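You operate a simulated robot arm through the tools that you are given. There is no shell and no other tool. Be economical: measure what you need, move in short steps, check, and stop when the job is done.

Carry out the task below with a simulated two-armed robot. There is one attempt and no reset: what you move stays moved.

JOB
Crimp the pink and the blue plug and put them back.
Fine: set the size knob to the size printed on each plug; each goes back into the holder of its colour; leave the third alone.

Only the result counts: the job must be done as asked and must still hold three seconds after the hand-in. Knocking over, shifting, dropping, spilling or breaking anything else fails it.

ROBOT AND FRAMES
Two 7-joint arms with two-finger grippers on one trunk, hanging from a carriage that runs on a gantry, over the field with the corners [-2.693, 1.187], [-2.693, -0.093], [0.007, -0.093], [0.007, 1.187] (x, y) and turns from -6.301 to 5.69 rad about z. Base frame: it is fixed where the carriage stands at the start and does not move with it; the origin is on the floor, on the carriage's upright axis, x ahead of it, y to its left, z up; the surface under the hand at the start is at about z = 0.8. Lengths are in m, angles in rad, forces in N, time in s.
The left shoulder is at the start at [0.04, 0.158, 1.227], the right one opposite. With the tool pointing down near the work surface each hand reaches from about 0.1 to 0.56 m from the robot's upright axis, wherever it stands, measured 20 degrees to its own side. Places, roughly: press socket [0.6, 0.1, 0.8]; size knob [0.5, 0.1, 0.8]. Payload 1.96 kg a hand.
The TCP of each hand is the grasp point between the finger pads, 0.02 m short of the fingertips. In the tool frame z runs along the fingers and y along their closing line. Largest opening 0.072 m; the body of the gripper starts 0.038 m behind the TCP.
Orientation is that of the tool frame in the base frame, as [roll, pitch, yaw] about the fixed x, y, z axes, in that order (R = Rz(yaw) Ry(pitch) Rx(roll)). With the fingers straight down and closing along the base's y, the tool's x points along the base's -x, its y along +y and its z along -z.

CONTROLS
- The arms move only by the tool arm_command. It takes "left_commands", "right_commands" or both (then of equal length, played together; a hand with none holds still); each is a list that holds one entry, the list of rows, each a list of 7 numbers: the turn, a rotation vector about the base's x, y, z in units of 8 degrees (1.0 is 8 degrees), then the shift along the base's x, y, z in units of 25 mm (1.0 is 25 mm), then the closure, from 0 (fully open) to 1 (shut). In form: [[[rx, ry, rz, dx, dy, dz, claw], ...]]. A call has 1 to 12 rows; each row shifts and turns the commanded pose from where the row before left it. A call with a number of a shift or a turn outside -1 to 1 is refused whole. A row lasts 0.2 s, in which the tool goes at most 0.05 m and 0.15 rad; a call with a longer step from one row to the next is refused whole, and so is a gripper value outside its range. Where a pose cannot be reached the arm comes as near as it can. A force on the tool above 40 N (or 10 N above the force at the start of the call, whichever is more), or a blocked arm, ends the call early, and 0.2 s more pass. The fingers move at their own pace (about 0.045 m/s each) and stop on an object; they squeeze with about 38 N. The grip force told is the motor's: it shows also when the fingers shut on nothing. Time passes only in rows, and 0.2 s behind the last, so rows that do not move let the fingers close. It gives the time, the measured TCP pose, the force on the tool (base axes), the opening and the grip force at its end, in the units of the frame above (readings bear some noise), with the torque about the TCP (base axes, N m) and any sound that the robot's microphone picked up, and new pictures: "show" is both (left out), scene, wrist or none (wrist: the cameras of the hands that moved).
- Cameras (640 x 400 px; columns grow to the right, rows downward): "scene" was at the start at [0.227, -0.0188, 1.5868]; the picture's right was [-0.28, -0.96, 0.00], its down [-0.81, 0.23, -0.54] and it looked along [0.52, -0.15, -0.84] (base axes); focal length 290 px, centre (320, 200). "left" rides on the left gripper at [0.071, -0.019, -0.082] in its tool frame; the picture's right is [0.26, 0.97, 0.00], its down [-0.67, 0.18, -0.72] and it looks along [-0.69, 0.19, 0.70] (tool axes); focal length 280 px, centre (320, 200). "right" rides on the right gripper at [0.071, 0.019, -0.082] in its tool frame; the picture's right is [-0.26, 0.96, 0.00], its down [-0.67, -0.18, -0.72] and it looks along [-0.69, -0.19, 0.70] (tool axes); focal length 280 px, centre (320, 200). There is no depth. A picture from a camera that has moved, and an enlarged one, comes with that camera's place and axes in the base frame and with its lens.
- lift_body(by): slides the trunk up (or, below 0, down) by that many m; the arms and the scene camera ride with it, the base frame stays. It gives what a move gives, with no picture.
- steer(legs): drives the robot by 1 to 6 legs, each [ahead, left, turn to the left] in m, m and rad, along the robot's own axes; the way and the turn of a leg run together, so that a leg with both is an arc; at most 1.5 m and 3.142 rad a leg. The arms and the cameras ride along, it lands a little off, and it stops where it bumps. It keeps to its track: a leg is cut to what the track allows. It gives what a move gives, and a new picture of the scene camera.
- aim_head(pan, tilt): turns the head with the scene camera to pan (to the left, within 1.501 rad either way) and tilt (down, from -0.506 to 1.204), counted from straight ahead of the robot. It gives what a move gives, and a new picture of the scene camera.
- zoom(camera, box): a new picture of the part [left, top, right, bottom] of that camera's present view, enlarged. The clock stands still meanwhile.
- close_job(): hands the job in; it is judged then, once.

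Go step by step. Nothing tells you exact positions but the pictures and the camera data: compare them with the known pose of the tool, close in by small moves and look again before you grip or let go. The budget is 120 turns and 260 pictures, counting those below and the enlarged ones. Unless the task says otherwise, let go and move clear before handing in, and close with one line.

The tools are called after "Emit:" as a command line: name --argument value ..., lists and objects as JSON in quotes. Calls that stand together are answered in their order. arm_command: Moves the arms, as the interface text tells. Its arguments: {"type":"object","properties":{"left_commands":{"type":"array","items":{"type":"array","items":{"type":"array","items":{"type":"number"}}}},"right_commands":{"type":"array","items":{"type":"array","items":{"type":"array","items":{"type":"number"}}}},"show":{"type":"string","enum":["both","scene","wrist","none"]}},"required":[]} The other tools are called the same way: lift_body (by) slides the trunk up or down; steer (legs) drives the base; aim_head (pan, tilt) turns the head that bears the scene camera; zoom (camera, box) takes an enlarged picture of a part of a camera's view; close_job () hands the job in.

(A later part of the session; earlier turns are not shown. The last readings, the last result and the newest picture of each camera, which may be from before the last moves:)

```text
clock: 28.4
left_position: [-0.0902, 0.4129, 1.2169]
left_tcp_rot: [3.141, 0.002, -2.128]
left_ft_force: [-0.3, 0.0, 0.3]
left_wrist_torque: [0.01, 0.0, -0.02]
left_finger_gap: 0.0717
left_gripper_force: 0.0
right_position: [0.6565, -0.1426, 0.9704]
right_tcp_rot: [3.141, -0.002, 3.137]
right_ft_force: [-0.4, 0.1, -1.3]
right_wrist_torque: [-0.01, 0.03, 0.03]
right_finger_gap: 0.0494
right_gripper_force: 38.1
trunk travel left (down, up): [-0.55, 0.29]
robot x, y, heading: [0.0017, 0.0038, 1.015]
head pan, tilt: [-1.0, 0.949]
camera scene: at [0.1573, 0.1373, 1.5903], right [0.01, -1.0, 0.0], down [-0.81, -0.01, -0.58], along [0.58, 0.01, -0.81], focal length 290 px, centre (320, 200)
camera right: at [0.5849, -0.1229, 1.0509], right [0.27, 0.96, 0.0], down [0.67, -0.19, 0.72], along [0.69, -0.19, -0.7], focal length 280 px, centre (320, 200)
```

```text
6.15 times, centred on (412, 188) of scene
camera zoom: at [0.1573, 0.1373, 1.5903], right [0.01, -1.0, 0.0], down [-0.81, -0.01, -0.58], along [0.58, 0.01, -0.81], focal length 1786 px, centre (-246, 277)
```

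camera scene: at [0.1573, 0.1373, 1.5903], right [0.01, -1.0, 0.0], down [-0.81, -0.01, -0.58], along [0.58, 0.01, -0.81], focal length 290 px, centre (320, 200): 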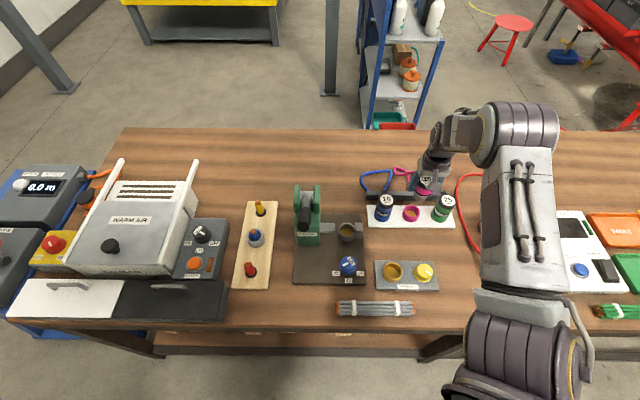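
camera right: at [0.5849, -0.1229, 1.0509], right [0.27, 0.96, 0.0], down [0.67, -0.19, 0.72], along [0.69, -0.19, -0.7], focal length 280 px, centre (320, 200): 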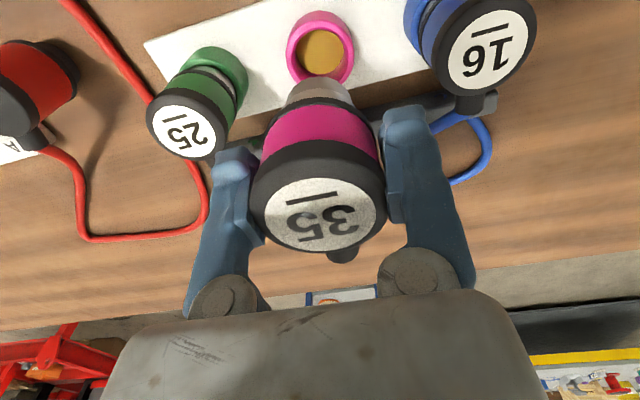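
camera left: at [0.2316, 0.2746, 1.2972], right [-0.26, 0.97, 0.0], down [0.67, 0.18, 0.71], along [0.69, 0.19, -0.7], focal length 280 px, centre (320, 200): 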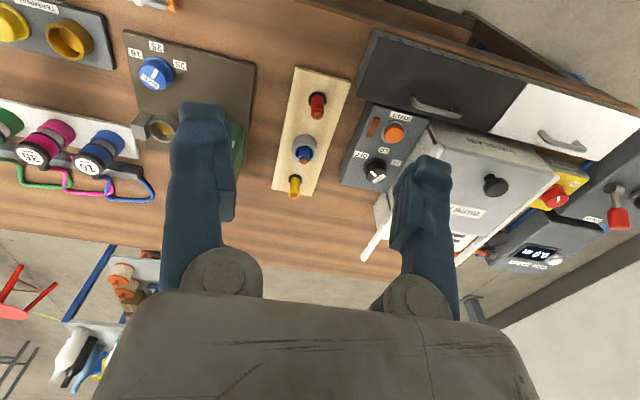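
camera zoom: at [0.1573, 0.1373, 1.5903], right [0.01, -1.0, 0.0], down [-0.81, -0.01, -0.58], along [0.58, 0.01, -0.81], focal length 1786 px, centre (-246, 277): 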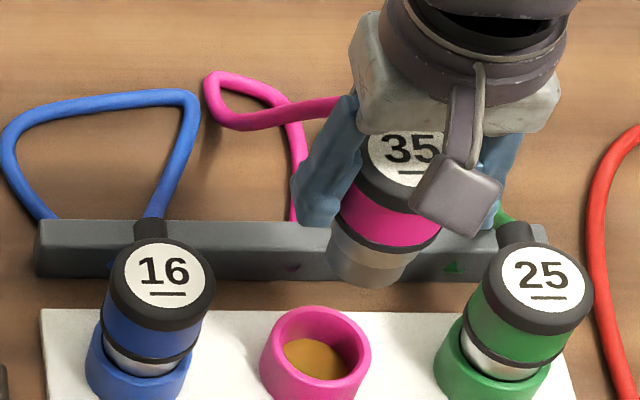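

The pink plug is out cleanly, cord free of the blue one. I'll carry it over, high above blue, to near the socket.

Emit:
arm_command --right_commands '[[[0, 0, 0, 0, 0, 1, 0.8], [0, 0, 0, 0, 0.5, 0.8, 0.8], [0, 0, 0, 0, 1, 0, 0.8], [0, 0, 0, 0, 1, 0, 0.8], [0, 0, 0, 0, 1, 0, 0.8], [0, 0, 0, 0, 1, 0, 0.8], [0, 0, 0, 0, 1, 0, 0.8], [0, 0, 0, 0, 1, 0, 0.8], [0, 0, 0, -0.7, 1, 0, 0.8], [0, 0, 0, -0.8, 0.8, 0, 0.8]]]' --show "both"

Emit:
zoom --camera "scene" --box '[290, 140, 450, 240]'

```text
clock: 30.6
left_position: [-0.0893, 0.4115, 1.2178]
left_tcp_rot: [-3.139, -0.001, -2.128]
left_ft_force: [0.6, 0.7, -0.2]
left_wrist_torque: [0.0, -0.01, 0.02]
left_finger_gap: 0.0718
left_gripper_force: 0.1
right_position: [0.6185, 0.0672, 1.0143]
right_tcp_rot: [-3.141, 0.0, 3.139]
right_ft_force: [0.0, 0.5, -1.5]
right_wrist_torque: [-0.01, 0.02, -0.03]
right_finger_gap: 0.05
right_gripper_force: 37.6
trunk travel left (down, up): [-0.55, 0.29]
robot x, y, heading: [0.0041, -0.0018, 1.017]
head pan, tilt: [-1.0, 0.949]
camera scene: at [0.1572, 0.1373, 1.5903], right [0.01, -1.0, 0.0], down [-0.81, -0.01, -0.58], along [0.58, 0.01, -0.81], focal length 290 px, centre (320, 200)
camera right: at [0.5479, 0.0869, 1.0946], right [0.27, 0.96, 0.0], down [0.67, -0.19, 0.72], along [0.69, -0.19, -0.7], focal length 280 px, centre (320, 200)
```

scene: 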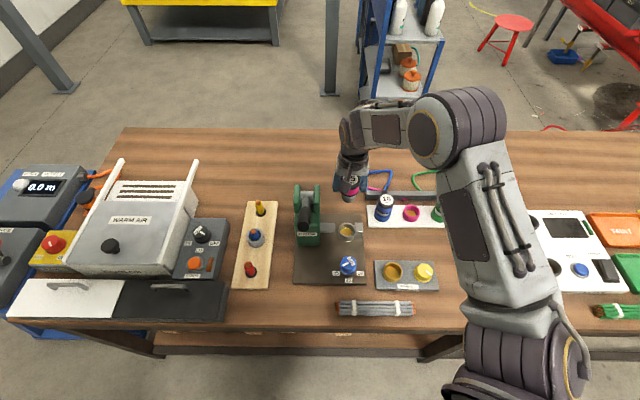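
right: 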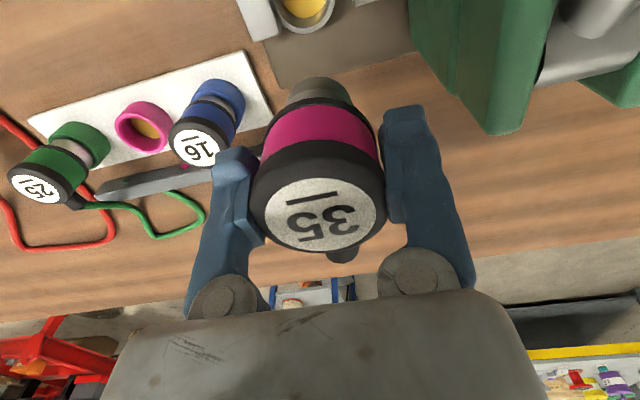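

```text
4.00 times, centred on (370, 190) of scene
camera zoom: at [0.1572, 0.1373, 1.5903], right [0.01, -1.0, 0.0], down [-0.81, -0.01, -0.58], along [0.58, 0.01, -0.81], focal length 1161 px, centre (120, 240)
```

zoom: 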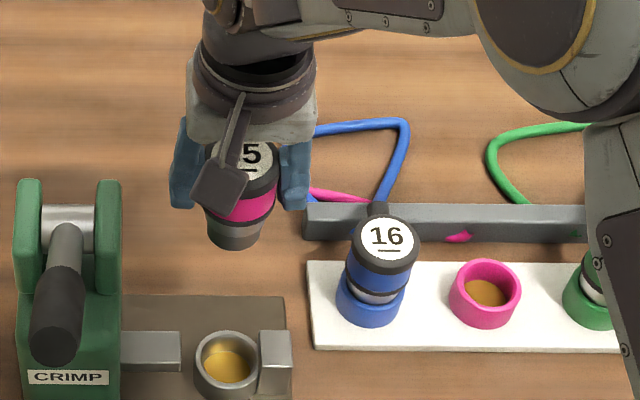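

Socket rim is about (0.591, 0.063, 0.83). I'll move above it and look again.

Emit:
arm_command --right_commands '[[[0, 0, 0, -0.6, -0.1, -0.8, 0.8], [0, 0, 0, -0.5, -0.06, -1, 0.8], [0, 0, 0, 0, 0, -1, 0.8], [0, 0, 0, 0, 0, -0.6, 0.8]]]' --show "both"

Emit:
zoom --camera "scene" --box '[300, 190, 396, 250]'

Emit:
zoom --camera "right" --box '[160, 0, 480, 200]'

```text
clock: 31.6
left_position: [-0.0892, 0.4123, 1.2167]
left_tcp_rot: [-3.141, 0.0, -2.128]
left_ft_force: [-1.3, -0.1, -0.7]
left_wrist_torque: [0.01, -0.02, 0.0]
left_finger_gap: 0.072
left_gripper_force: 0.1
right_position: [0.5908, 0.0609, 0.9308]
right_tcp_rot: [3.141, 0.001, 3.137]
right_ft_force: [0.7, -0.5, -0.6]
right_wrist_torque: [0.0, -0.02, -0.03]
right_finger_gap: 0.0497
right_gripper_force: 37.9
trunk travel left (down, up): [-0.55, 0.29]
robot x, y, heading: [-0.0004, -0.0015, 1.012]
head pan, tilt: [-1.0, 0.949]
camera scene: at [0.1573, 0.1373, 1.5904], right [0.01, -1.0, 0.0], down [-0.81, -0.01, -0.58], along [0.58, 0.01, -0.81], focal length 290 px, centre (320, 200)
camera right: at [0.5201, 0.0812, 1.0105], right [0.27, 0.96, 0.0], down [0.67, -0.19, 0.72], along [0.69, -0.19, -0.7], focal length 280 px, centre (320, 200)
```

scene: 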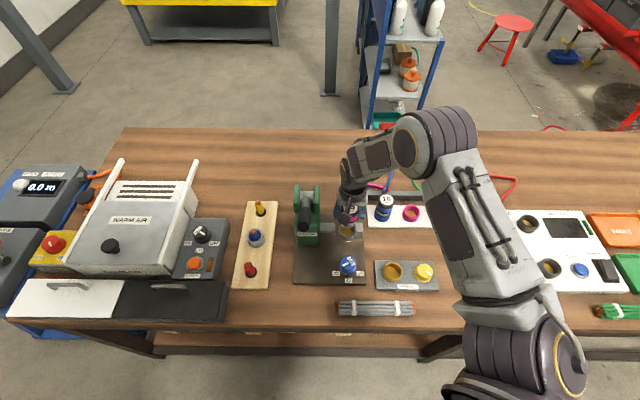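
right: 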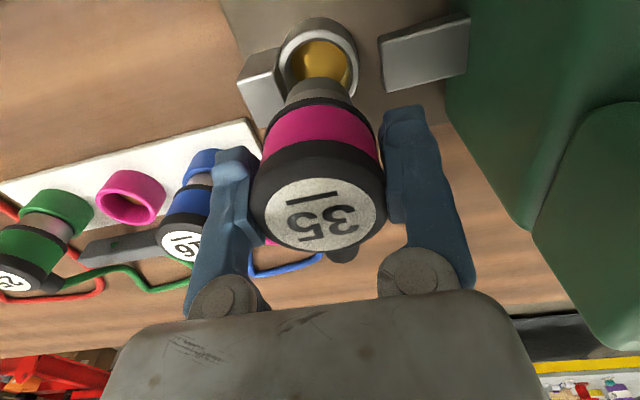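

```text
6.67 times, centred on (348, 220) of scene
camera zoom: at [0.1573, 0.1373, 1.5904], right [0.01, -1.0, 0.0], down [-0.81, -0.01, -0.58], along [0.58, 0.01, -0.81], focal length 1935 px, centre (133, 67)
```

zoom: 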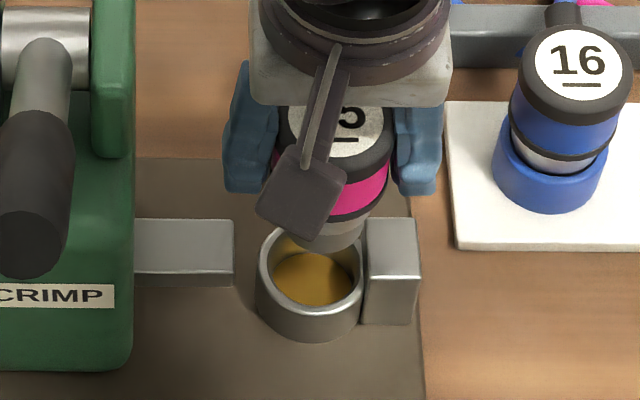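

```text
2.00 times, centred on (320, 100) of right
camera zoom: at [0.5201, 0.0812, 1.0105], right [0.27, 0.96, 0.0], down [0.67, -0.19, 0.72], along [0.69, -0.19, -0.7], focal length 561 px, centre (320, 400)
```

zoom: 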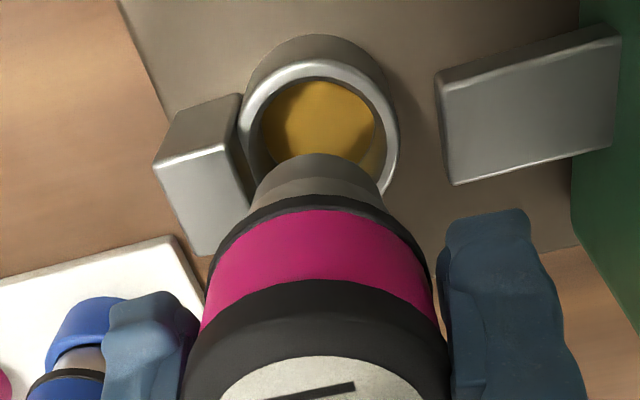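

Close: y is centred, and x may be a few mm too far. I'll shift slightly back and lower to just above the rim to compare.

Emit:
arm_command --right_commands '[[[0, 0, 0, -0.1, 0.04, -0.7, 0.8], [0, 0, 0, 0, 0, -0.6, 0.8]]]' --show "wrist"

Emit:
zoom --camera "scene" --box '[316, 200, 380, 240]'

Emit:
zoom --camera "right" --box '[200, 0, 440, 150]'

```text
clock: 32.2
left_position: [-0.0882, 0.4119, 1.2165]
left_tcp_rot: [3.141, -0.001, -2.129]
left_ft_force: [-0.1, 0.4, 1.0]
left_wrist_torque: [-0.01, -0.02, 0.02]
left_finger_gap: 0.072
left_gripper_force: 0.2
right_position: [0.5874, 0.0627, 0.8971]
right_tcp_rot: [3.14, 0.0, 3.139]
right_ft_force: [-0.2, 0.1, -2.4]
right_wrist_torque: [0.0, 0.01, -0.01]
right_finger_gap: 0.0498
right_gripper_force: 37.7
trunk travel left (down, up): [-0.55, 0.29]
robot x, y, heading: [-0.0015, -0.0023, 1.013]
head pan, tilt: [-1.0, 0.949]
camera right: at [0.5176, 0.0823, 0.978], right [0.27, 0.96, 0.0], down [0.67, -0.19, 0.72], along [0.69, -0.19, -0.7], focal length 280 px, centre (320, 200)
```

right: 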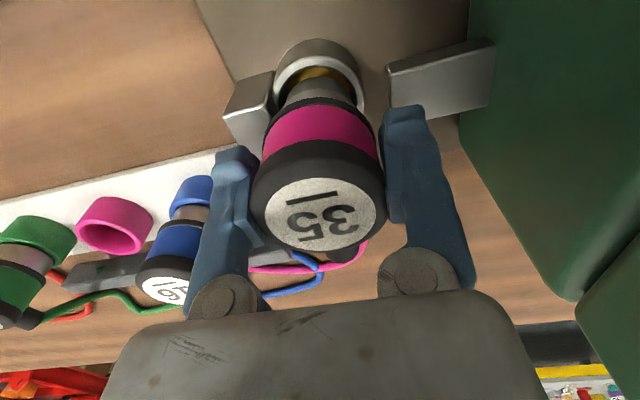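

```text
10.00 times, centred on (348, 220) of scene
camera zoom: at [0.1572, 0.1373, 1.5904], right [0.01, -1.0, 0.0], down [-0.81, -0.01, -0.58], along [0.58, 0.01, -0.81], focal length 2902 px, centre (40, 0)
```

zoom: 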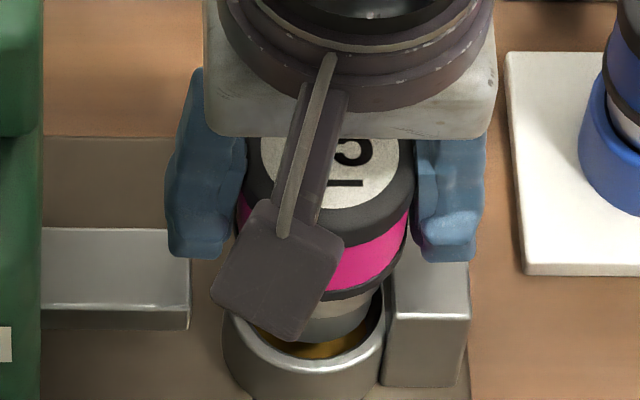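

```text
2.67 times, centred on (320, 75) of right
camera zoom: at [0.5176, 0.0823, 0.978], right [0.27, 0.96, 0.0], down [0.67, -0.19, 0.72], along [0.69, -0.19, -0.7], focal length 748 px, centre (320, 533)
```

zoom: 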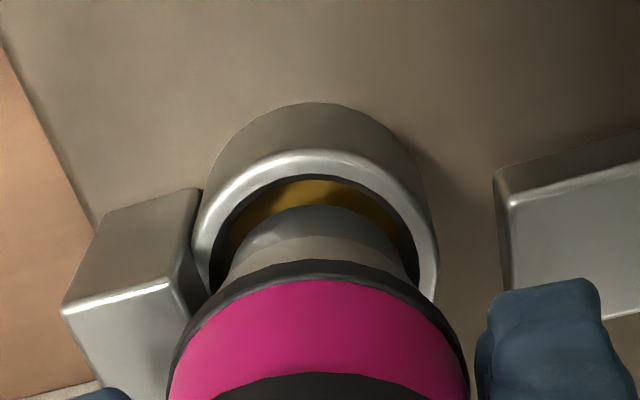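

Aligned within a couple of mm. Lowering gently into the socket.

Emit:
arm_command --right_commands '[[[0, 0, 0, 0.03, 0, -0.4, 0.8], [0, 0, 0, 0, 0, -0.4, 0.8]]]' --show "wrist"

Emit:
zoom --camera "scene" --box '[316, 200, 380, 240]'

```text
clock: 32.8
left_position: [-0.0887, 0.4114, 1.217]
left_tcp_rot: [-3.141, 0.001, -2.127]
left_ft_force: [0.2, 0.2, -0.3]
left_wrist_torque: [0.0, -0.01, -0.01]
left_finger_gap: 0.0719
left_gripper_force: 0.0
right_position: [0.5877, 0.0621, 0.8783]
right_tcp_rot: [-3.14, -0.002, 3.14]
right_ft_force: [-10.7, -2.8, 20.8]
right_wrist_torque: [0.06, 0.41, 0.06]
right_finger_gap: 0.0496
right_gripper_force: 37.6
trunk travel left (down, up): [-0.55, 0.29]
robot x, y, heading: [-0.0003, 0.0047, 1.009]
head pan, tilt: [-1.0, 0.949]
camera right: at [0.5175, 0.082, 0.9593], right [0.26, 0.96, 0.0], down [0.68, -0.19, 0.71], along [0.69, -0.19, -0.7], focal length 280 px, centre (320, 200)
```

right: 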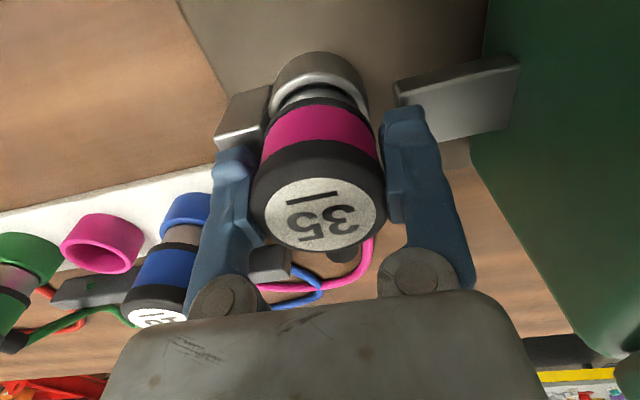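

```text
10.00 times, centred on (348, 220) of scene
camera zoom: at [0.1569, 0.1371, 1.5908], right [0.01, -1.0, 0.0], down [-0.81, -0.01, -0.58], along [0.58, 0.01, -0.81], focal length 2902 px, centre (40, 0)
```

zoom: 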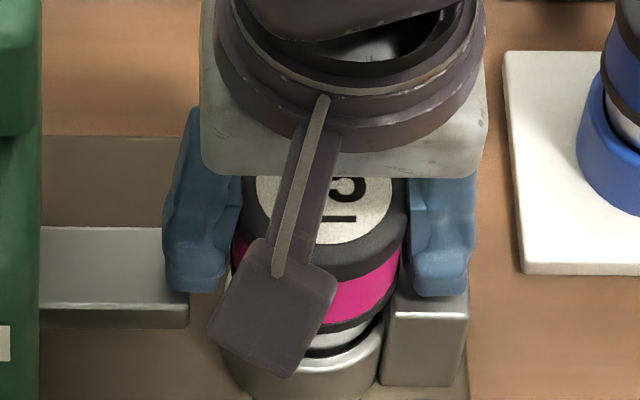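

The force pushes toward −x, so the plug touches the far wall. I'll ease up, shift back ~3 mm and lower again.

Emit:
arm_command --right_commands '[[[0, 0, 0, 0, 0, 0.2, 0.8], [0, 0, 0, -0.12, 0.02, 0, 0.8], [0, 0, 0, 0, 0, -0.25, 0.8]]]' --show "wrist"

Emit:
zoom --camera "right" --box '[200, 20, 440, 170]'

Emit:
zoom --camera "scene" --box '[316, 200, 380, 240]'

```text
clock: 33.6
left_position: [-0.0875, 0.4108, 1.2164]
left_tcp_rot: [3.141, 0.001, -2.128]
left_ft_force: [-0.2, 0.7, -0.2]
left_wrist_torque: [0.0, -0.02, 0.0]
left_finger_gap: 0.0723
left_gripper_force: 0.0
right_position: [0.5882, 0.0628, 0.8788]
right_tcp_rot: [-3.141, 0.003, 3.137]
right_ft_force: [-5.7, -3.5, 26.6]
right_wrist_torque: [0.0, 0.31, 0.07]
right_finger_gap: 0.0495
right_gripper_force: 38.1
trunk travel left (down, up): [-0.55, 0.29]
robot x, y, heading: [-0.001, -0.0061, 1.019]
head pan, tilt: [-1.0, 0.949]
camera right: at [0.5168, 0.0822, 0.959], right [0.27, 0.96, 0.0], down [0.67, -0.19, 0.72], along [0.69, -0.19, -0.7], focal length 280 px, centre (320, 200)
```

right: 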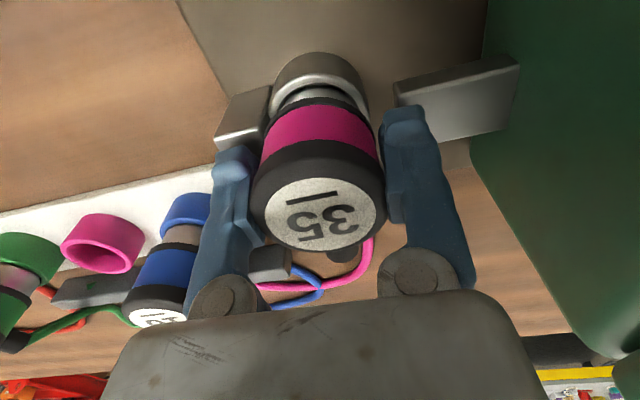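

```text
2.67 times, centred on (320, 95) of right
camera zoom: at [0.5168, 0.0822, 0.959], right [0.27, 0.96, 0.0], down [0.67, -0.19, 0.72], along [0.69, -0.19, -0.7], focal length 748 px, centre (320, 480)
```

zoom: 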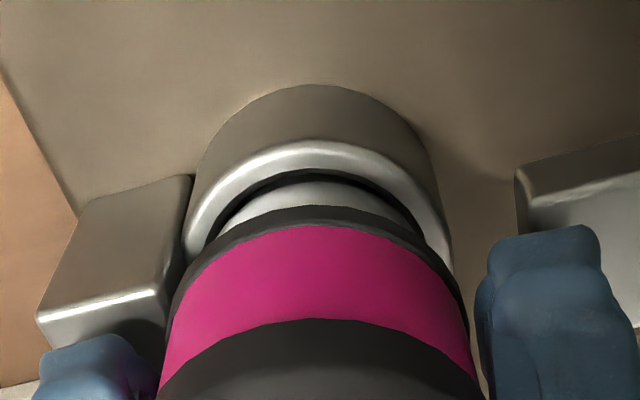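

```text
10.00 times, centred on (348, 220) of scene
camera zoom: at [0.1578, 0.1369, 1.5911], right [0.01, -1.0, 0.0], down [-0.81, -0.01, -0.58], along [0.58, 0.01, -0.81], focal length 2902 px, centre (40, 0)
```

zoom: 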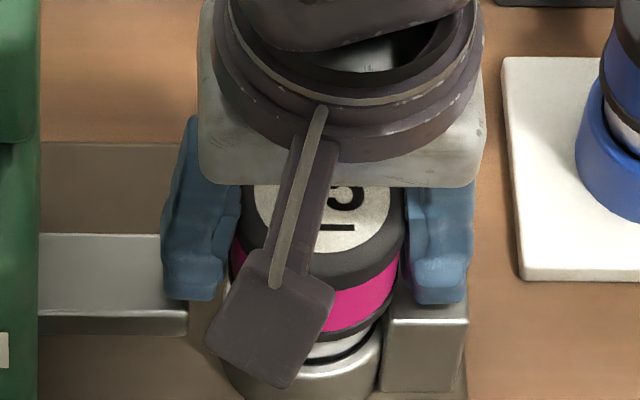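

The exposed metal strip looks the same as in the holder, so it appears seated. I'll relax downwards pressure, open slightly, and rise.

Emit:
arm_command --right_commands '[[[0, 0, 0, 0, 0, 0.08, 0.8], [0, 0, 0, 0, 0, 0, 0.12], [0, 0, 0, 0, 0, 0, 0.12], [0, 0, 0, 0, 0, 0.5, 0.12], [0, 0, 0, 0, 0, 1, 0.12], [0, 0, 0, 0, 0, 1, 0.12], [0, 0, 0, 0, 0, 1, 0.1], [0, 0, 0, 0, 0, 1, 0.1]]]' --show "both"

Emit:
zoom --camera "scene" --box '[300, 180, 396, 240]'

Emit:
zoom --camera "right" --box '[160, 0, 480, 200]'

```text
clock: 35.4
left_position: [-0.0892, 0.4118, 1.2174]
left_tcp_rot: [-3.141, -0.001, -2.128]
left_ft_force: [-1.0, 0.6, 0.2]
left_wrist_torque: [0.0, -0.01, -0.02]
left_finger_gap: 0.0719
left_gripper_force: 0.1
right_position: [0.586, 0.0631, 0.9895]
right_tcp_rot: [3.141, 0.0, 3.139]
right_ft_force: [-0.4, -0.1, -0.4]
right_wrist_torque: [0.0, -0.01, 0.0]
right_finger_gap: 0.0646
right_gripper_force: 0.0
trunk travel left (down, up): [-0.55, 0.29]
robot x, y, heading: [-0.0012, -0.003, 1.014]
head pan, tilt: [-1.0, 0.949]
camera scene: at [0.1574, 0.1373, 1.5903], right [0.01, -1.0, 0.0], down [-0.81, -0.01, -0.58], along [0.58, 0.01, -0.81], focal length 290 px, centre (320, 200)
camera right: at [0.5157, 0.0824, 1.0706], right [0.27, 0.96, 0.0], down [0.67, -0.19, 0.72], along [0.69, -0.19, -0.7], focal length 280 px, centre (320, 200)
```

scene: 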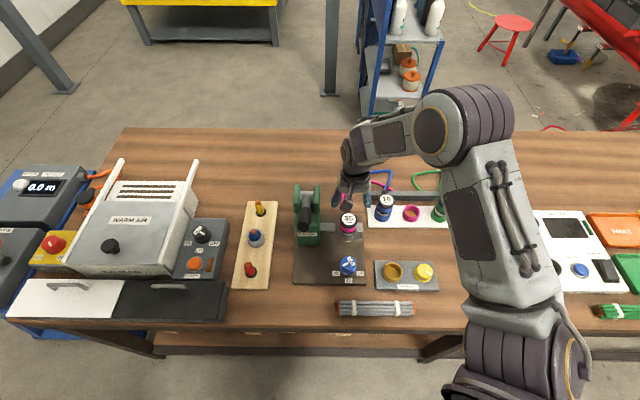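
right: 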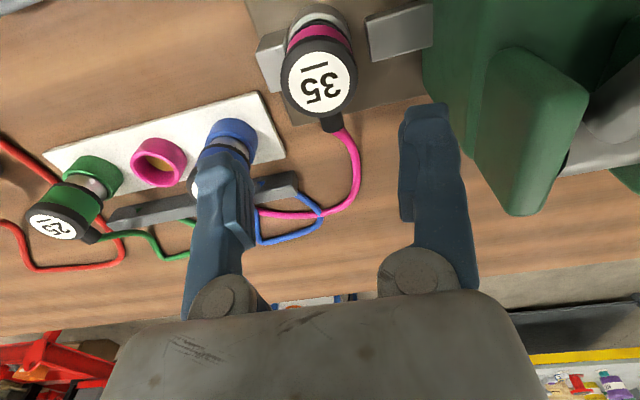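

```text
6.67 times, centred on (348, 210) of scene
camera zoom: at [0.1574, 0.1373, 1.5903], right [0.01, -1.0, 0.0], down [-0.81, -0.01, -0.58], along [0.58, 0.01, -0.81], focal length 1935 px, centre (133, 133)
```

zoom: 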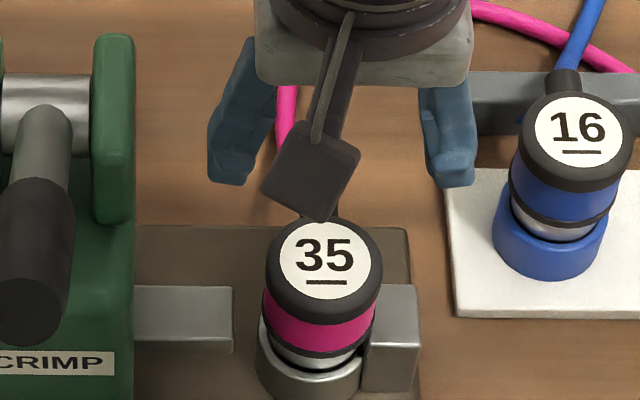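

```text
2.00 times, centred on (320, 100) of right
camera zoom: at [0.5157, 0.0824, 1.0706], right [0.27, 0.96, 0.0], down [0.67, -0.19, 0.72], along [0.69, -0.19, -0.7], focal length 561 px, centre (320, 400)
```

zoom: 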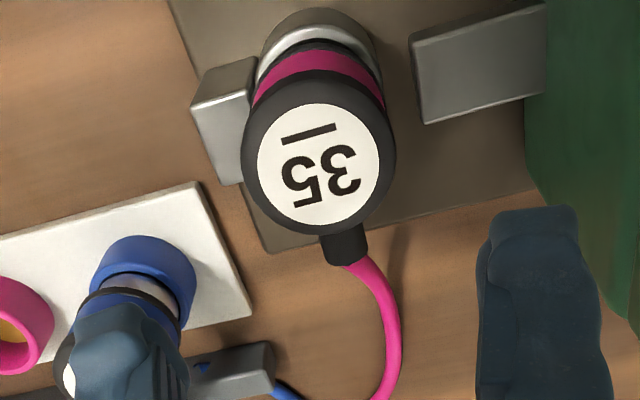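

The pink plug sits upright in the socket. Next I move above the lever to inspect it.

Emit:
arm_command --right_commands '[[[0, 0, 0, 0, 0, 1, 0], [0, 0, 0, 0, 0, 1, 0], [0, 0, 0, -0.5, 0.7, 1, 0], [0, 0, 0, -0.8, 0.9, 1, 0], [0, 0, 0, -0.8, 0.9, 0, 0], [0, 0, 0, -0.8, 0.9, 0, 0], [0, 0, 0, -0.8, 0.9, 0, 0], [0, 0, 0, -0.8, 0.8, 0, 0]]]' --show "both"

Emit:
zoom --camera "scene" --box '[260, 170, 388, 250]'

```text
clock: 37.2
left_position: [-0.0899, 0.413, 1.2165]
left_tcp_rot: [3.141, 0.001, -2.127]
left_ft_force: [0.0, 0.5, 0.6]
left_wrist_torque: [0.03, -0.03, -0.01]
left_finger_gap: 0.0722
left_gripper_force: 0.0
right_position: [0.4748, 0.1911, 1.0905]
right_tcp_rot: [-3.14, -0.001, 3.137]
right_ft_force: [0.2, -0.3, -0.1]
right_wrist_torque: [0.01, 0.02, -0.01]
right_finger_gap: 0.0718
right_gripper_force: 0.2
trunk travel left (down, up): [-0.55, 0.29]
robot x, y, heading: [-0.0007, -0.0007, 1.015]
head pan, tilt: [-1.0, 0.949]
camera scene: at [0.1573, 0.1373, 1.5904], right [0.01, -1.0, 0.0], down [-0.81, -0.01, -0.58], along [0.58, 0.01, -0.81], focal length 290 px, centre (320, 200)
camera right: at [0.404, 0.2097, 1.1714], right [0.27, 0.96, 0.0], down [0.67, -0.19, 0.72], along [0.69, -0.19, -0.7], focal length 280 px, centre (320, 200)
```

scene: 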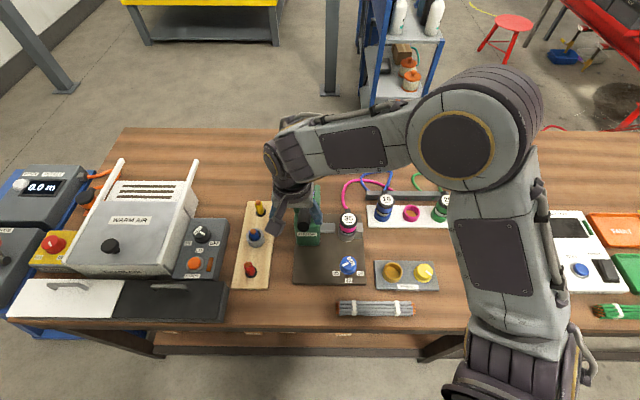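
right: 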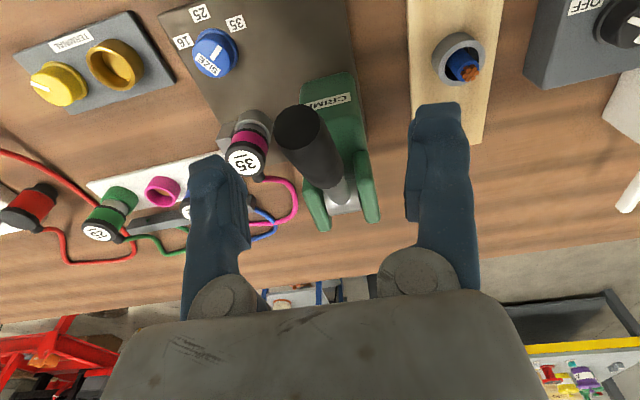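

```text
5.00 times, centred on (324, 210) of scene
camera zoom: at [0.1573, 0.1373, 1.5904], right [0.01, -1.0, 0.0], down [-0.81, -0.01, -0.58], along [0.58, 0.01, -0.81], focal length 1451 px, centre (300, 150)
```

zoom: 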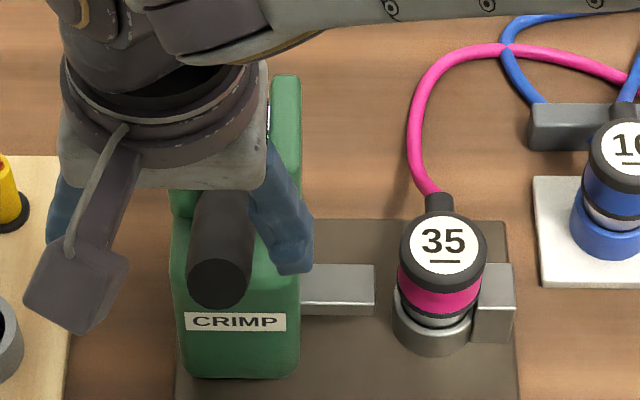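

Refined: handle end is at about (0.475, 0.179, 1.046), pivot about (0.63, 0.183, 0.956). I'll straddle the handle at x ≈ 0.496 and grip it.

Emit:
arm_command --right_commands '[[[0, 0, 0, 0.4, -0.44, 0, 0], [0, 0, 0, 0.45, 0, -0.4, 0], [0, 0, 0, 0, 0, -0.9, 0], [0, 0, 0, 0, 0, -0.9, 0]]]' --show "both"

Emit:
zoom --camera "scene" --box '[260, 170, 388, 250]'

```text
clock: 38.2
left_position: [-0.0896, 0.4098, 1.2177]
left_tcp_rot: [-3.141, 0.0, -2.127]
left_ft_force: [-0.1, -0.7, -0.1]
left_wrist_torque: [-0.01, 0.01, 0.01]
left_finger_gap: 0.0721
left_gripper_force: 0.0
right_position: [0.4956, 0.1802, 1.0359]
right_tcp_rot: [3.141, 0.0, 3.139]
right_ft_force: [-0.1, -1.4, 0.4]
right_wrist_torque: [-0.01, 0.01, 0.02]
right_finger_gap: 0.0721
right_gripper_force: 0.1
trunk travel left (down, up): [-0.55, 0.29]
robot x, y, heading: [-0.0048, 0.0006, 1.018]
head pan, tilt: [-1.0, 0.949]
camera scene: at [0.1573, 0.1373, 1.5904], right [0.01, -1.0, 0.0], down [-0.81, -0.01, -0.58], along [0.58, 0.01, -0.81], focal length 290 px, centre (320, 200)
camera right: at [0.4251, 0.2001, 1.1156], right [0.27, 0.96, 0.0], down [0.67, -0.19, 0.72], along [0.69, -0.19, -0.7], focal length 280 px, centre (320, 200)
```

scene: 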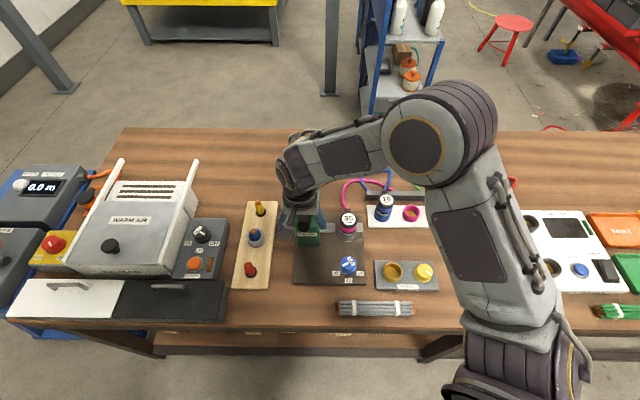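
right: 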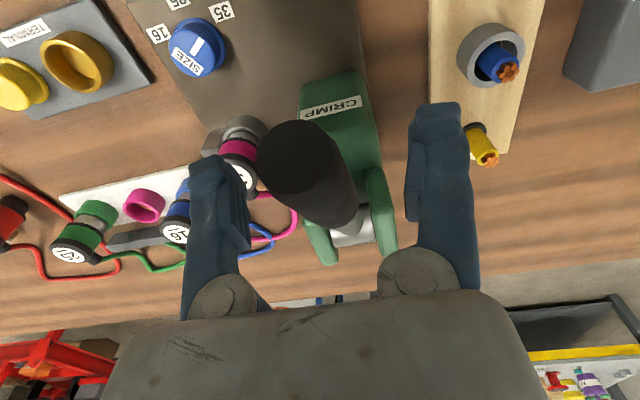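

```text
5.00 times, centred on (324, 210) of scene
camera zoom: at [0.1573, 0.1373, 1.5904], right [0.01, -1.0, 0.0], down [-0.81, -0.01, -0.58], along [0.58, 0.01, -0.81], focal length 1451 px, centre (300, 150)
```

zoom: 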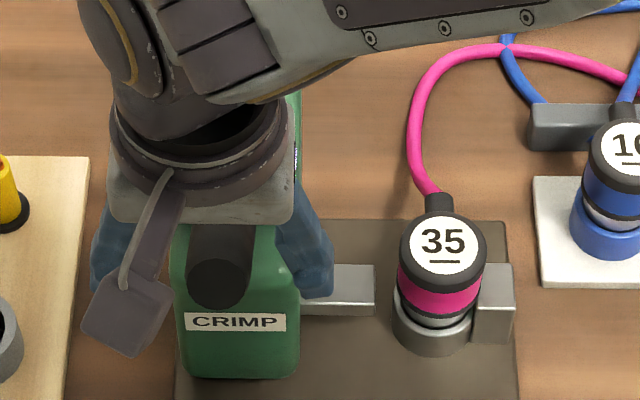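

Emit:
arm_command --right_commands '[[[0, 0, 0, 0, 0, 0, 0.9], [0, 0, 0, 0, 0, 0, 0.9], [0, 0, 0, 0, 0, 0, 0.9], [0, 0, 0, 0, 0, 0, 0.9]]]' --show "wrist"

```text
clock: 39.2
left_position: [-0.0902, 0.4093, 1.2166]
left_tcp_rot: [3.141, -0.002, -2.131]
left_ft_force: [-0.3, 1.1, 0.3]
left_wrist_torque: [0.02, 0.0, -0.03]
left_finger_gap: 0.0719
left_gripper_force: 0.0
right_position: [0.4974, 0.1765, 1.0334]
right_tcp_rot: [-3.138, 0.001, 3.136]
right_ft_force: [0.9, -12.6, -3.6]
right_wrist_torque: [-0.14, -0.14, -0.2]
right_finger_gap: 0.0257
right_gripper_force: 32.2
trunk travel left (down, up): [-0.55, 0.29]
robot x, y, heading: [0.0011, 0.0037, 1.017]
head pan, tilt: [-1.0, 0.949]
camera right: at [0.4253, 0.1973, 1.115], right [0.27, 0.96, 0.0], down [0.67, -0.18, 0.72], along [0.69, -0.19, -0.7], focal length 280 px, centre (320, 200)
```

right: 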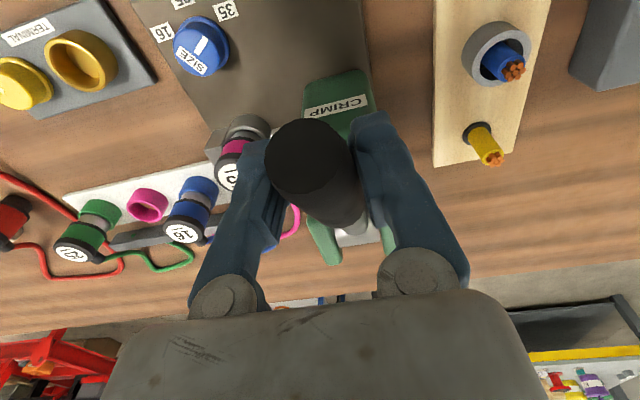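

Gripped the handle (26 mm) with slight sideways load; I'll relieve it by shifting −y 4 mm and start swinging the lever down along its arc.

Emit:
arm_command --right_commands '[[[0, 0, 0, 0, -0.16, 0, 0.9], [0, 0, 0, -0.38, 0, -0.78, 0.9], [0, 0, 0, -0.27, 0, -0.82, 0.9]]]' --show "scene"

Emit:
zoom --camera "scene" --box '[260, 170, 388, 250]'

```text
clock: 40.0
left_position: [-0.0882, 0.4126, 1.2173]
left_tcp_rot: [-3.142, 0.0, -2.127]
left_ft_force: [0.1, 0.0, 0.2]
left_wrist_torque: [-0.01, 0.0, 0.0]
left_finger_gap: 0.0719
left_gripper_force: 0.1
right_position: [0.4804, 0.1782, 0.9985]
right_tcp_rot: [3.139, 0.003, 3.14]
right_ft_force: [2.2, 1.4, 11.8]
right_wrist_torque: [-0.01, -1.26, 0.0]
right_finger_gap: 0.0205
right_gripper_force: 40.1
trunk travel left (down, up): [-0.55, 0.29]
robot x, y, heading: [-0.0004, -0.001, 1.018]
head pan, tilt: [-1.0, 0.949]
camera scene: at [0.158, 0.1378, 1.5908], right [0.01, -1.0, 0.0], down [-0.81, -0.01, -0.58], along [0.58, 0.01, -0.81], focal length 290 px, centre (320, 200)
```

scene: 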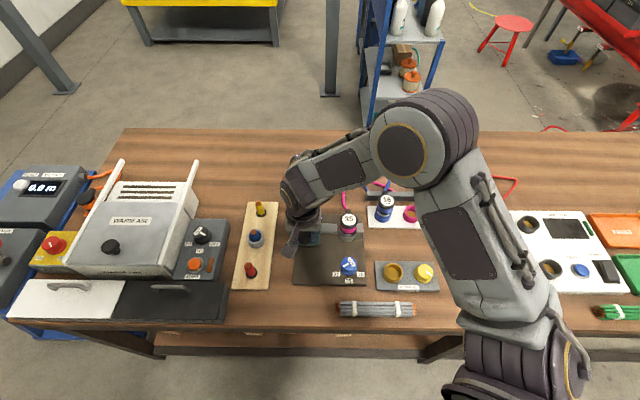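

```text
5.00 times, centred on (324, 210) of scene
camera zoom: at [0.158, 0.1378, 1.5908], right [0.01, -1.0, 0.0], down [-0.81, -0.01, -0.58], along [0.58, 0.01, -0.81], focal length 1451 px, centre (300, 150)
```

zoom: 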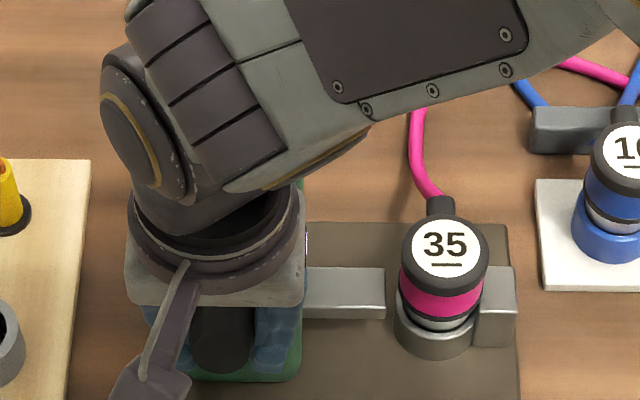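

The ram advances as the lever goes down. Continue, letting the hand rotate with the handle.

Emit:
arm_command --right_commands '[[[0, -0.9, 0, -0.15, 0, -0.85, 0.9], [0, -0.9, 0, -0.05, 0, -0.86, 0.9], [0, -0.9, 0, 0.07, 0, -0.86, 0.9]]]' --show "scene"

Emit:
zoom --camera "scene" --box '[260, 170, 388, 250]'

```text
clock: 40.8
left_position: [-0.0857, 0.4125, 1.2171]
left_tcp_rot: [-3.14, 0.001, -2.127]
left_ft_force: [0.1, -0.1, 0.2]
left_wrist_torque: [-0.01, -0.01, 0.03]
left_finger_gap: 0.0718
left_gripper_force: 0.1
right_position: [0.4789, 0.1783, 0.9345]
right_tcp_rot: [3.14, 0.384, 3.136]
right_ft_force: [11.4, 3.9, 15.3]
right_wrist_torque: [-0.17, -0.82, 0.1]
right_finger_gap: 0.0194
right_gripper_force: 39.7
trunk travel left (down, up): [-0.55, 0.29]
robot x, y, heading: [0.0013, 0.0012, 1.013]
head pan, tilt: [-1.0, 0.949]
camera scene: at [0.1592, 0.1378, 1.591], right [0.01, -1.0, 0.0], down [-0.81, -0.01, -0.58], along [0.58, 0.01, -0.81], focal length 290 px, centre (320, 200)
```

scene: 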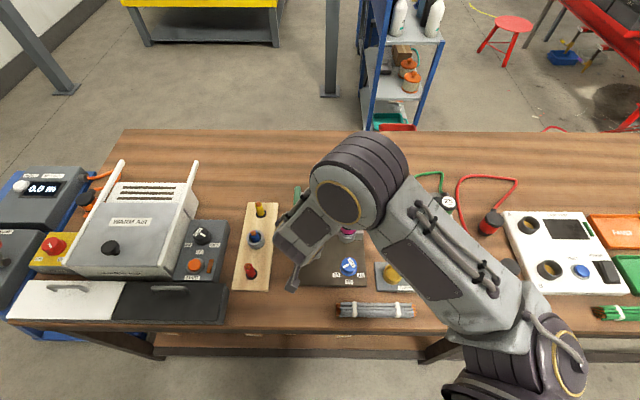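

```text
5.00 times, centred on (324, 210) of scene
camera zoom: at [0.1592, 0.1378, 1.591], right [0.01, -1.0, 0.0], down [-0.81, -0.01, -0.58], along [0.58, 0.01, -0.81], focal length 1451 px, centre (300, 150)
```

zoom: 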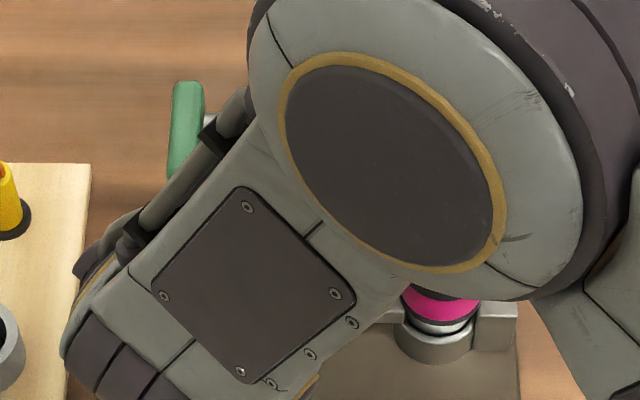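

Emit:
arm_command --right_commands '[[[0, -0.9, 0, 0.35, 0, -0.82, 0.9], [0, -0.9, 0, 0.33, 0, -0.8, 0.9]]]' --show "wrist"

```text
clock: 41.4
left_position: [-0.0905, 0.4119, 1.2167]
left_tcp_rot: [3.139, -0.003, -2.127]
left_ft_force: [0.6, 0.4, 0.3]
left_wrist_torque: [0.0, -0.03, 0.0]
left_finger_gap: 0.0723
left_gripper_force: 0.1
right_position: [0.4877, 0.1749, 0.889]
right_tcp_rot: [3.14, 0.624, 3.14]
right_ft_force: [-6.0, -0.9, 2.4]
right_wrist_torque: [-0.04, -0.17, 0.01]
right_finger_gap: 0.0071
right_gripper_force: 0.1
trunk travel left (down, up): [-0.55, 0.29]
robot x, y, heading: [-0.0011, 0.0007, 1.012]
head pan, tilt: [-1.0, 0.949]
camera right: at [0.3841, 0.1953, 0.9124], right [0.21, 0.96, 0.15], down [0.13, -0.18, 0.97], along [0.97, -0.19, -0.16], focal length 280 px, centre (320, 200)
```

right: 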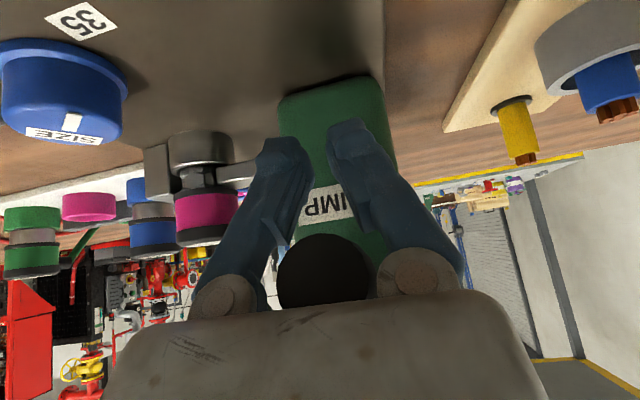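

The handle slid up between the fingers and now sits near the palm, captured. I'll keep pushing down along the arc with the palm.

Emit:
arm_command --right_commands '[[[0, 0, 0, 0.25, 0, -0.5, 0.9], [0, 0, 0, 0.25, 0, -0.5, 0.9]]]' --show "wrist"

Emit:
zoom --camera "right" --box '[120, 90, 360, 240]'

```text
clock: 41.9
left_position: [-0.0902, 0.4115, 1.217]
left_tcp_rot: [3.14, -0.001, -2.127]
left_ft_force: [-0.1, 0.0, 0.4]
left_wrist_torque: [0.02, 0.02, 0.0]
left_finger_gap: 0.0721
left_gripper_force: 0.1
right_position: [0.4956, 0.1759, 0.8779]
right_tcp_rot: [3.138, 0.625, 3.139]
right_ft_force: [-19.6, -6.3, 33.2]
right_wrist_torque: [0.36, 0.58, 0.31]
right_finger_gap: 0.007
right_gripper_force: 0.0
trunk travel left (down, up): [-0.55, 0.29]
robot x, y, heading: [0.0054, -0.0029, 1.018]
head pan, tilt: [-1.0, 0.949]
stopped in row 2 (right hand): the force on the tool passed its limit at 66 N (the readings are from after the stop); the commanded pose is now the measured one
camera right: at [0.3907, 0.1949, 0.9015], right [0.21, 0.96, 0.16], down [0.13, -0.19, 0.97], along [0.97, -0.19, -0.16], focal length 280 px, centre (320, 200)
```

right: 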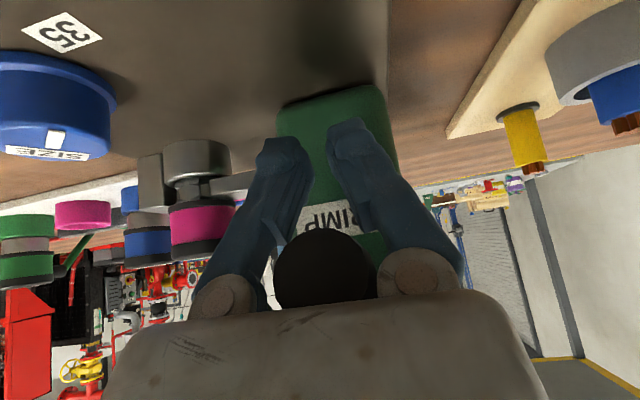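

```text
2.67 times, centred on (240, 165) of right
camera zoom: at [0.3907, 0.1949, 0.9015], right [0.21, 0.96, 0.16], down [0.13, -0.19, 0.97], along [0.97, -0.19, -0.16], focal length 748 px, centre (533, 293)
```

zoom: 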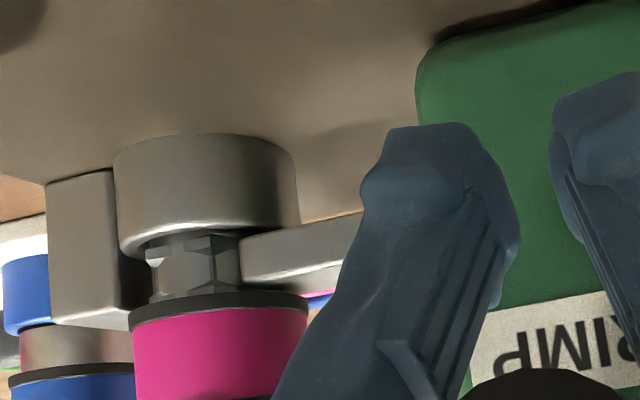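

The neck of the pink plug now shows crimp facets and the lever hit its stop. I'll bring the lever back up along the reverse path.

Emit:
arm_command --right_commands '[[[0, 0, 0, -0.3, 0, 0.45, 0.9], [0, 0.9, 0, -0.33, 0, 0.8, 0.9], [0, 0.9, 0, -0.35, 0, 0.82, 0.9], [0, 0.9, 0, -0.07, 0, 0.86, 0.9]]]' --show "both"

```text
clock: 42.9
left_position: [-0.0888, 0.411, 1.2177]
left_tcp_rot: [3.141, -0.001, -2.128]
left_ft_force: [0.1, -0.4, -0.4]
left_wrist_torque: [0.01, -0.03, -0.02]
left_finger_gap: 0.0719
left_gripper_force: 0.0
right_position: [0.4726, 0.1752, 0.9506]
right_tcp_rot: [3.141, 0.25, 3.139]
right_ft_force: [0.8, -0.5, 2.3]
right_wrist_torque: [0.03, 0.05, 0.02]
right_finger_gap: 0.0072
right_gripper_force: 0.1
trunk travel left (down, up): [-0.55, 0.29]
robot x, y, heading: [0.0006, -0.0019, 1.015]
head pan, tilt: [-1.0, 0.949]
camera scene: at [0.1573, 0.1373, 1.5903], right [0.01, -1.0, 0.0], down [-0.81, -0.01, -0.58], along [0.58, 0.01, -0.81], focal length 290 px, centre (320, 200)
camera right: at [0.3838, 0.1944, 1.0109], right [0.26, 0.96, 0.07], down [0.48, -0.18, 0.86], along [0.84, -0.19, -0.51], focal length 280 px, centre (320, 200)
```

scene: 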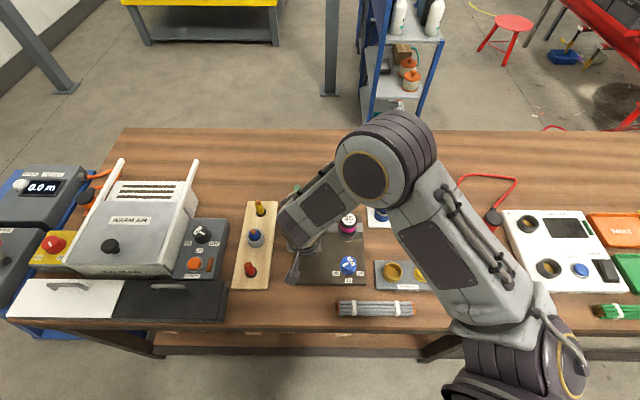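
right: 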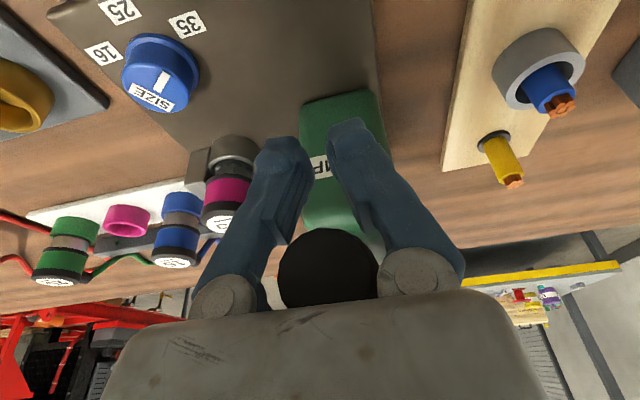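

Emit:
arm_command --right_commands '[[[0, 0.9, 0, 0.05, 0, 0.86, 0.9], [0, 0.9, 0, 0.15, 0, 0.85, 0.9], [0, 0, 0, 0.27, 0, 0.82, 0.9], [0, 0, 0, 0.38, 0, 0.78, 0.9], [0, 0, 0, 0, 0, 0, 0], [0, 0, 0, 0, 0, 0, 0], [0, 0, 0, 0, 0, 0, 0], [0, 0, 0, 0, 0, 0, 0]]]' --show "both"

```text
clock: 44.7
left_position: [-0.0888, 0.4107, 1.2174]
left_tcp_rot: [3.141, 0.0, -2.128]
left_ft_force: [0.4, 1.1, 0.2]
left_wrist_torque: [-0.03, -0.02, -0.01]
left_finger_gap: 0.0719
left_gripper_force: 0.0
right_position: [0.4926, 0.1757, 1.0329]
right_tcp_rot: [-3.14, 0.001, 3.139]
right_ft_force: [0.5, 0.1, -0.5]
right_wrist_torque: [0.01, -0.04, 0.01]
right_finger_gap: 0.0722
right_gripper_force: 0.1
trunk travel left (down, up): [-0.55, 0.29]
robot x, y, heading: [-0.0018, -0.0019, 1.014]
head pan, tilt: [-1.0, 0.949]
camera scene: at [0.1572, 0.1372, 1.5904], right [0.01, -1.0, 0.0], down [-0.81, -0.01, -0.58], along [0.58, 0.01, -0.81], focal length 290 px, centre (320, 200)
camera right: at [0.4219, 0.1951, 1.1137], right [0.26, 0.96, 0.0], down [0.67, -0.18, 0.72], along [0.69, -0.19, -0.7], focal length 280 px, centre (320, 200)
```

scene: 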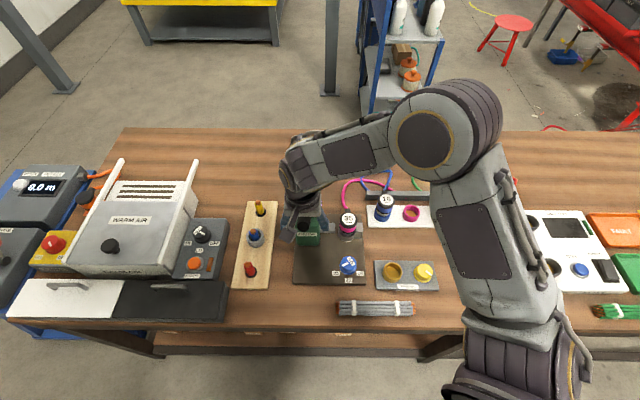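
right: 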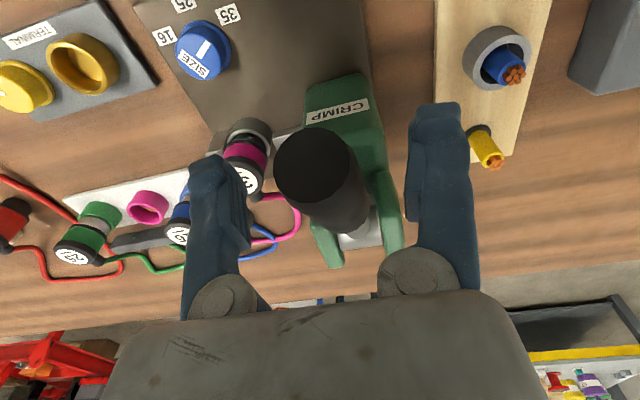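

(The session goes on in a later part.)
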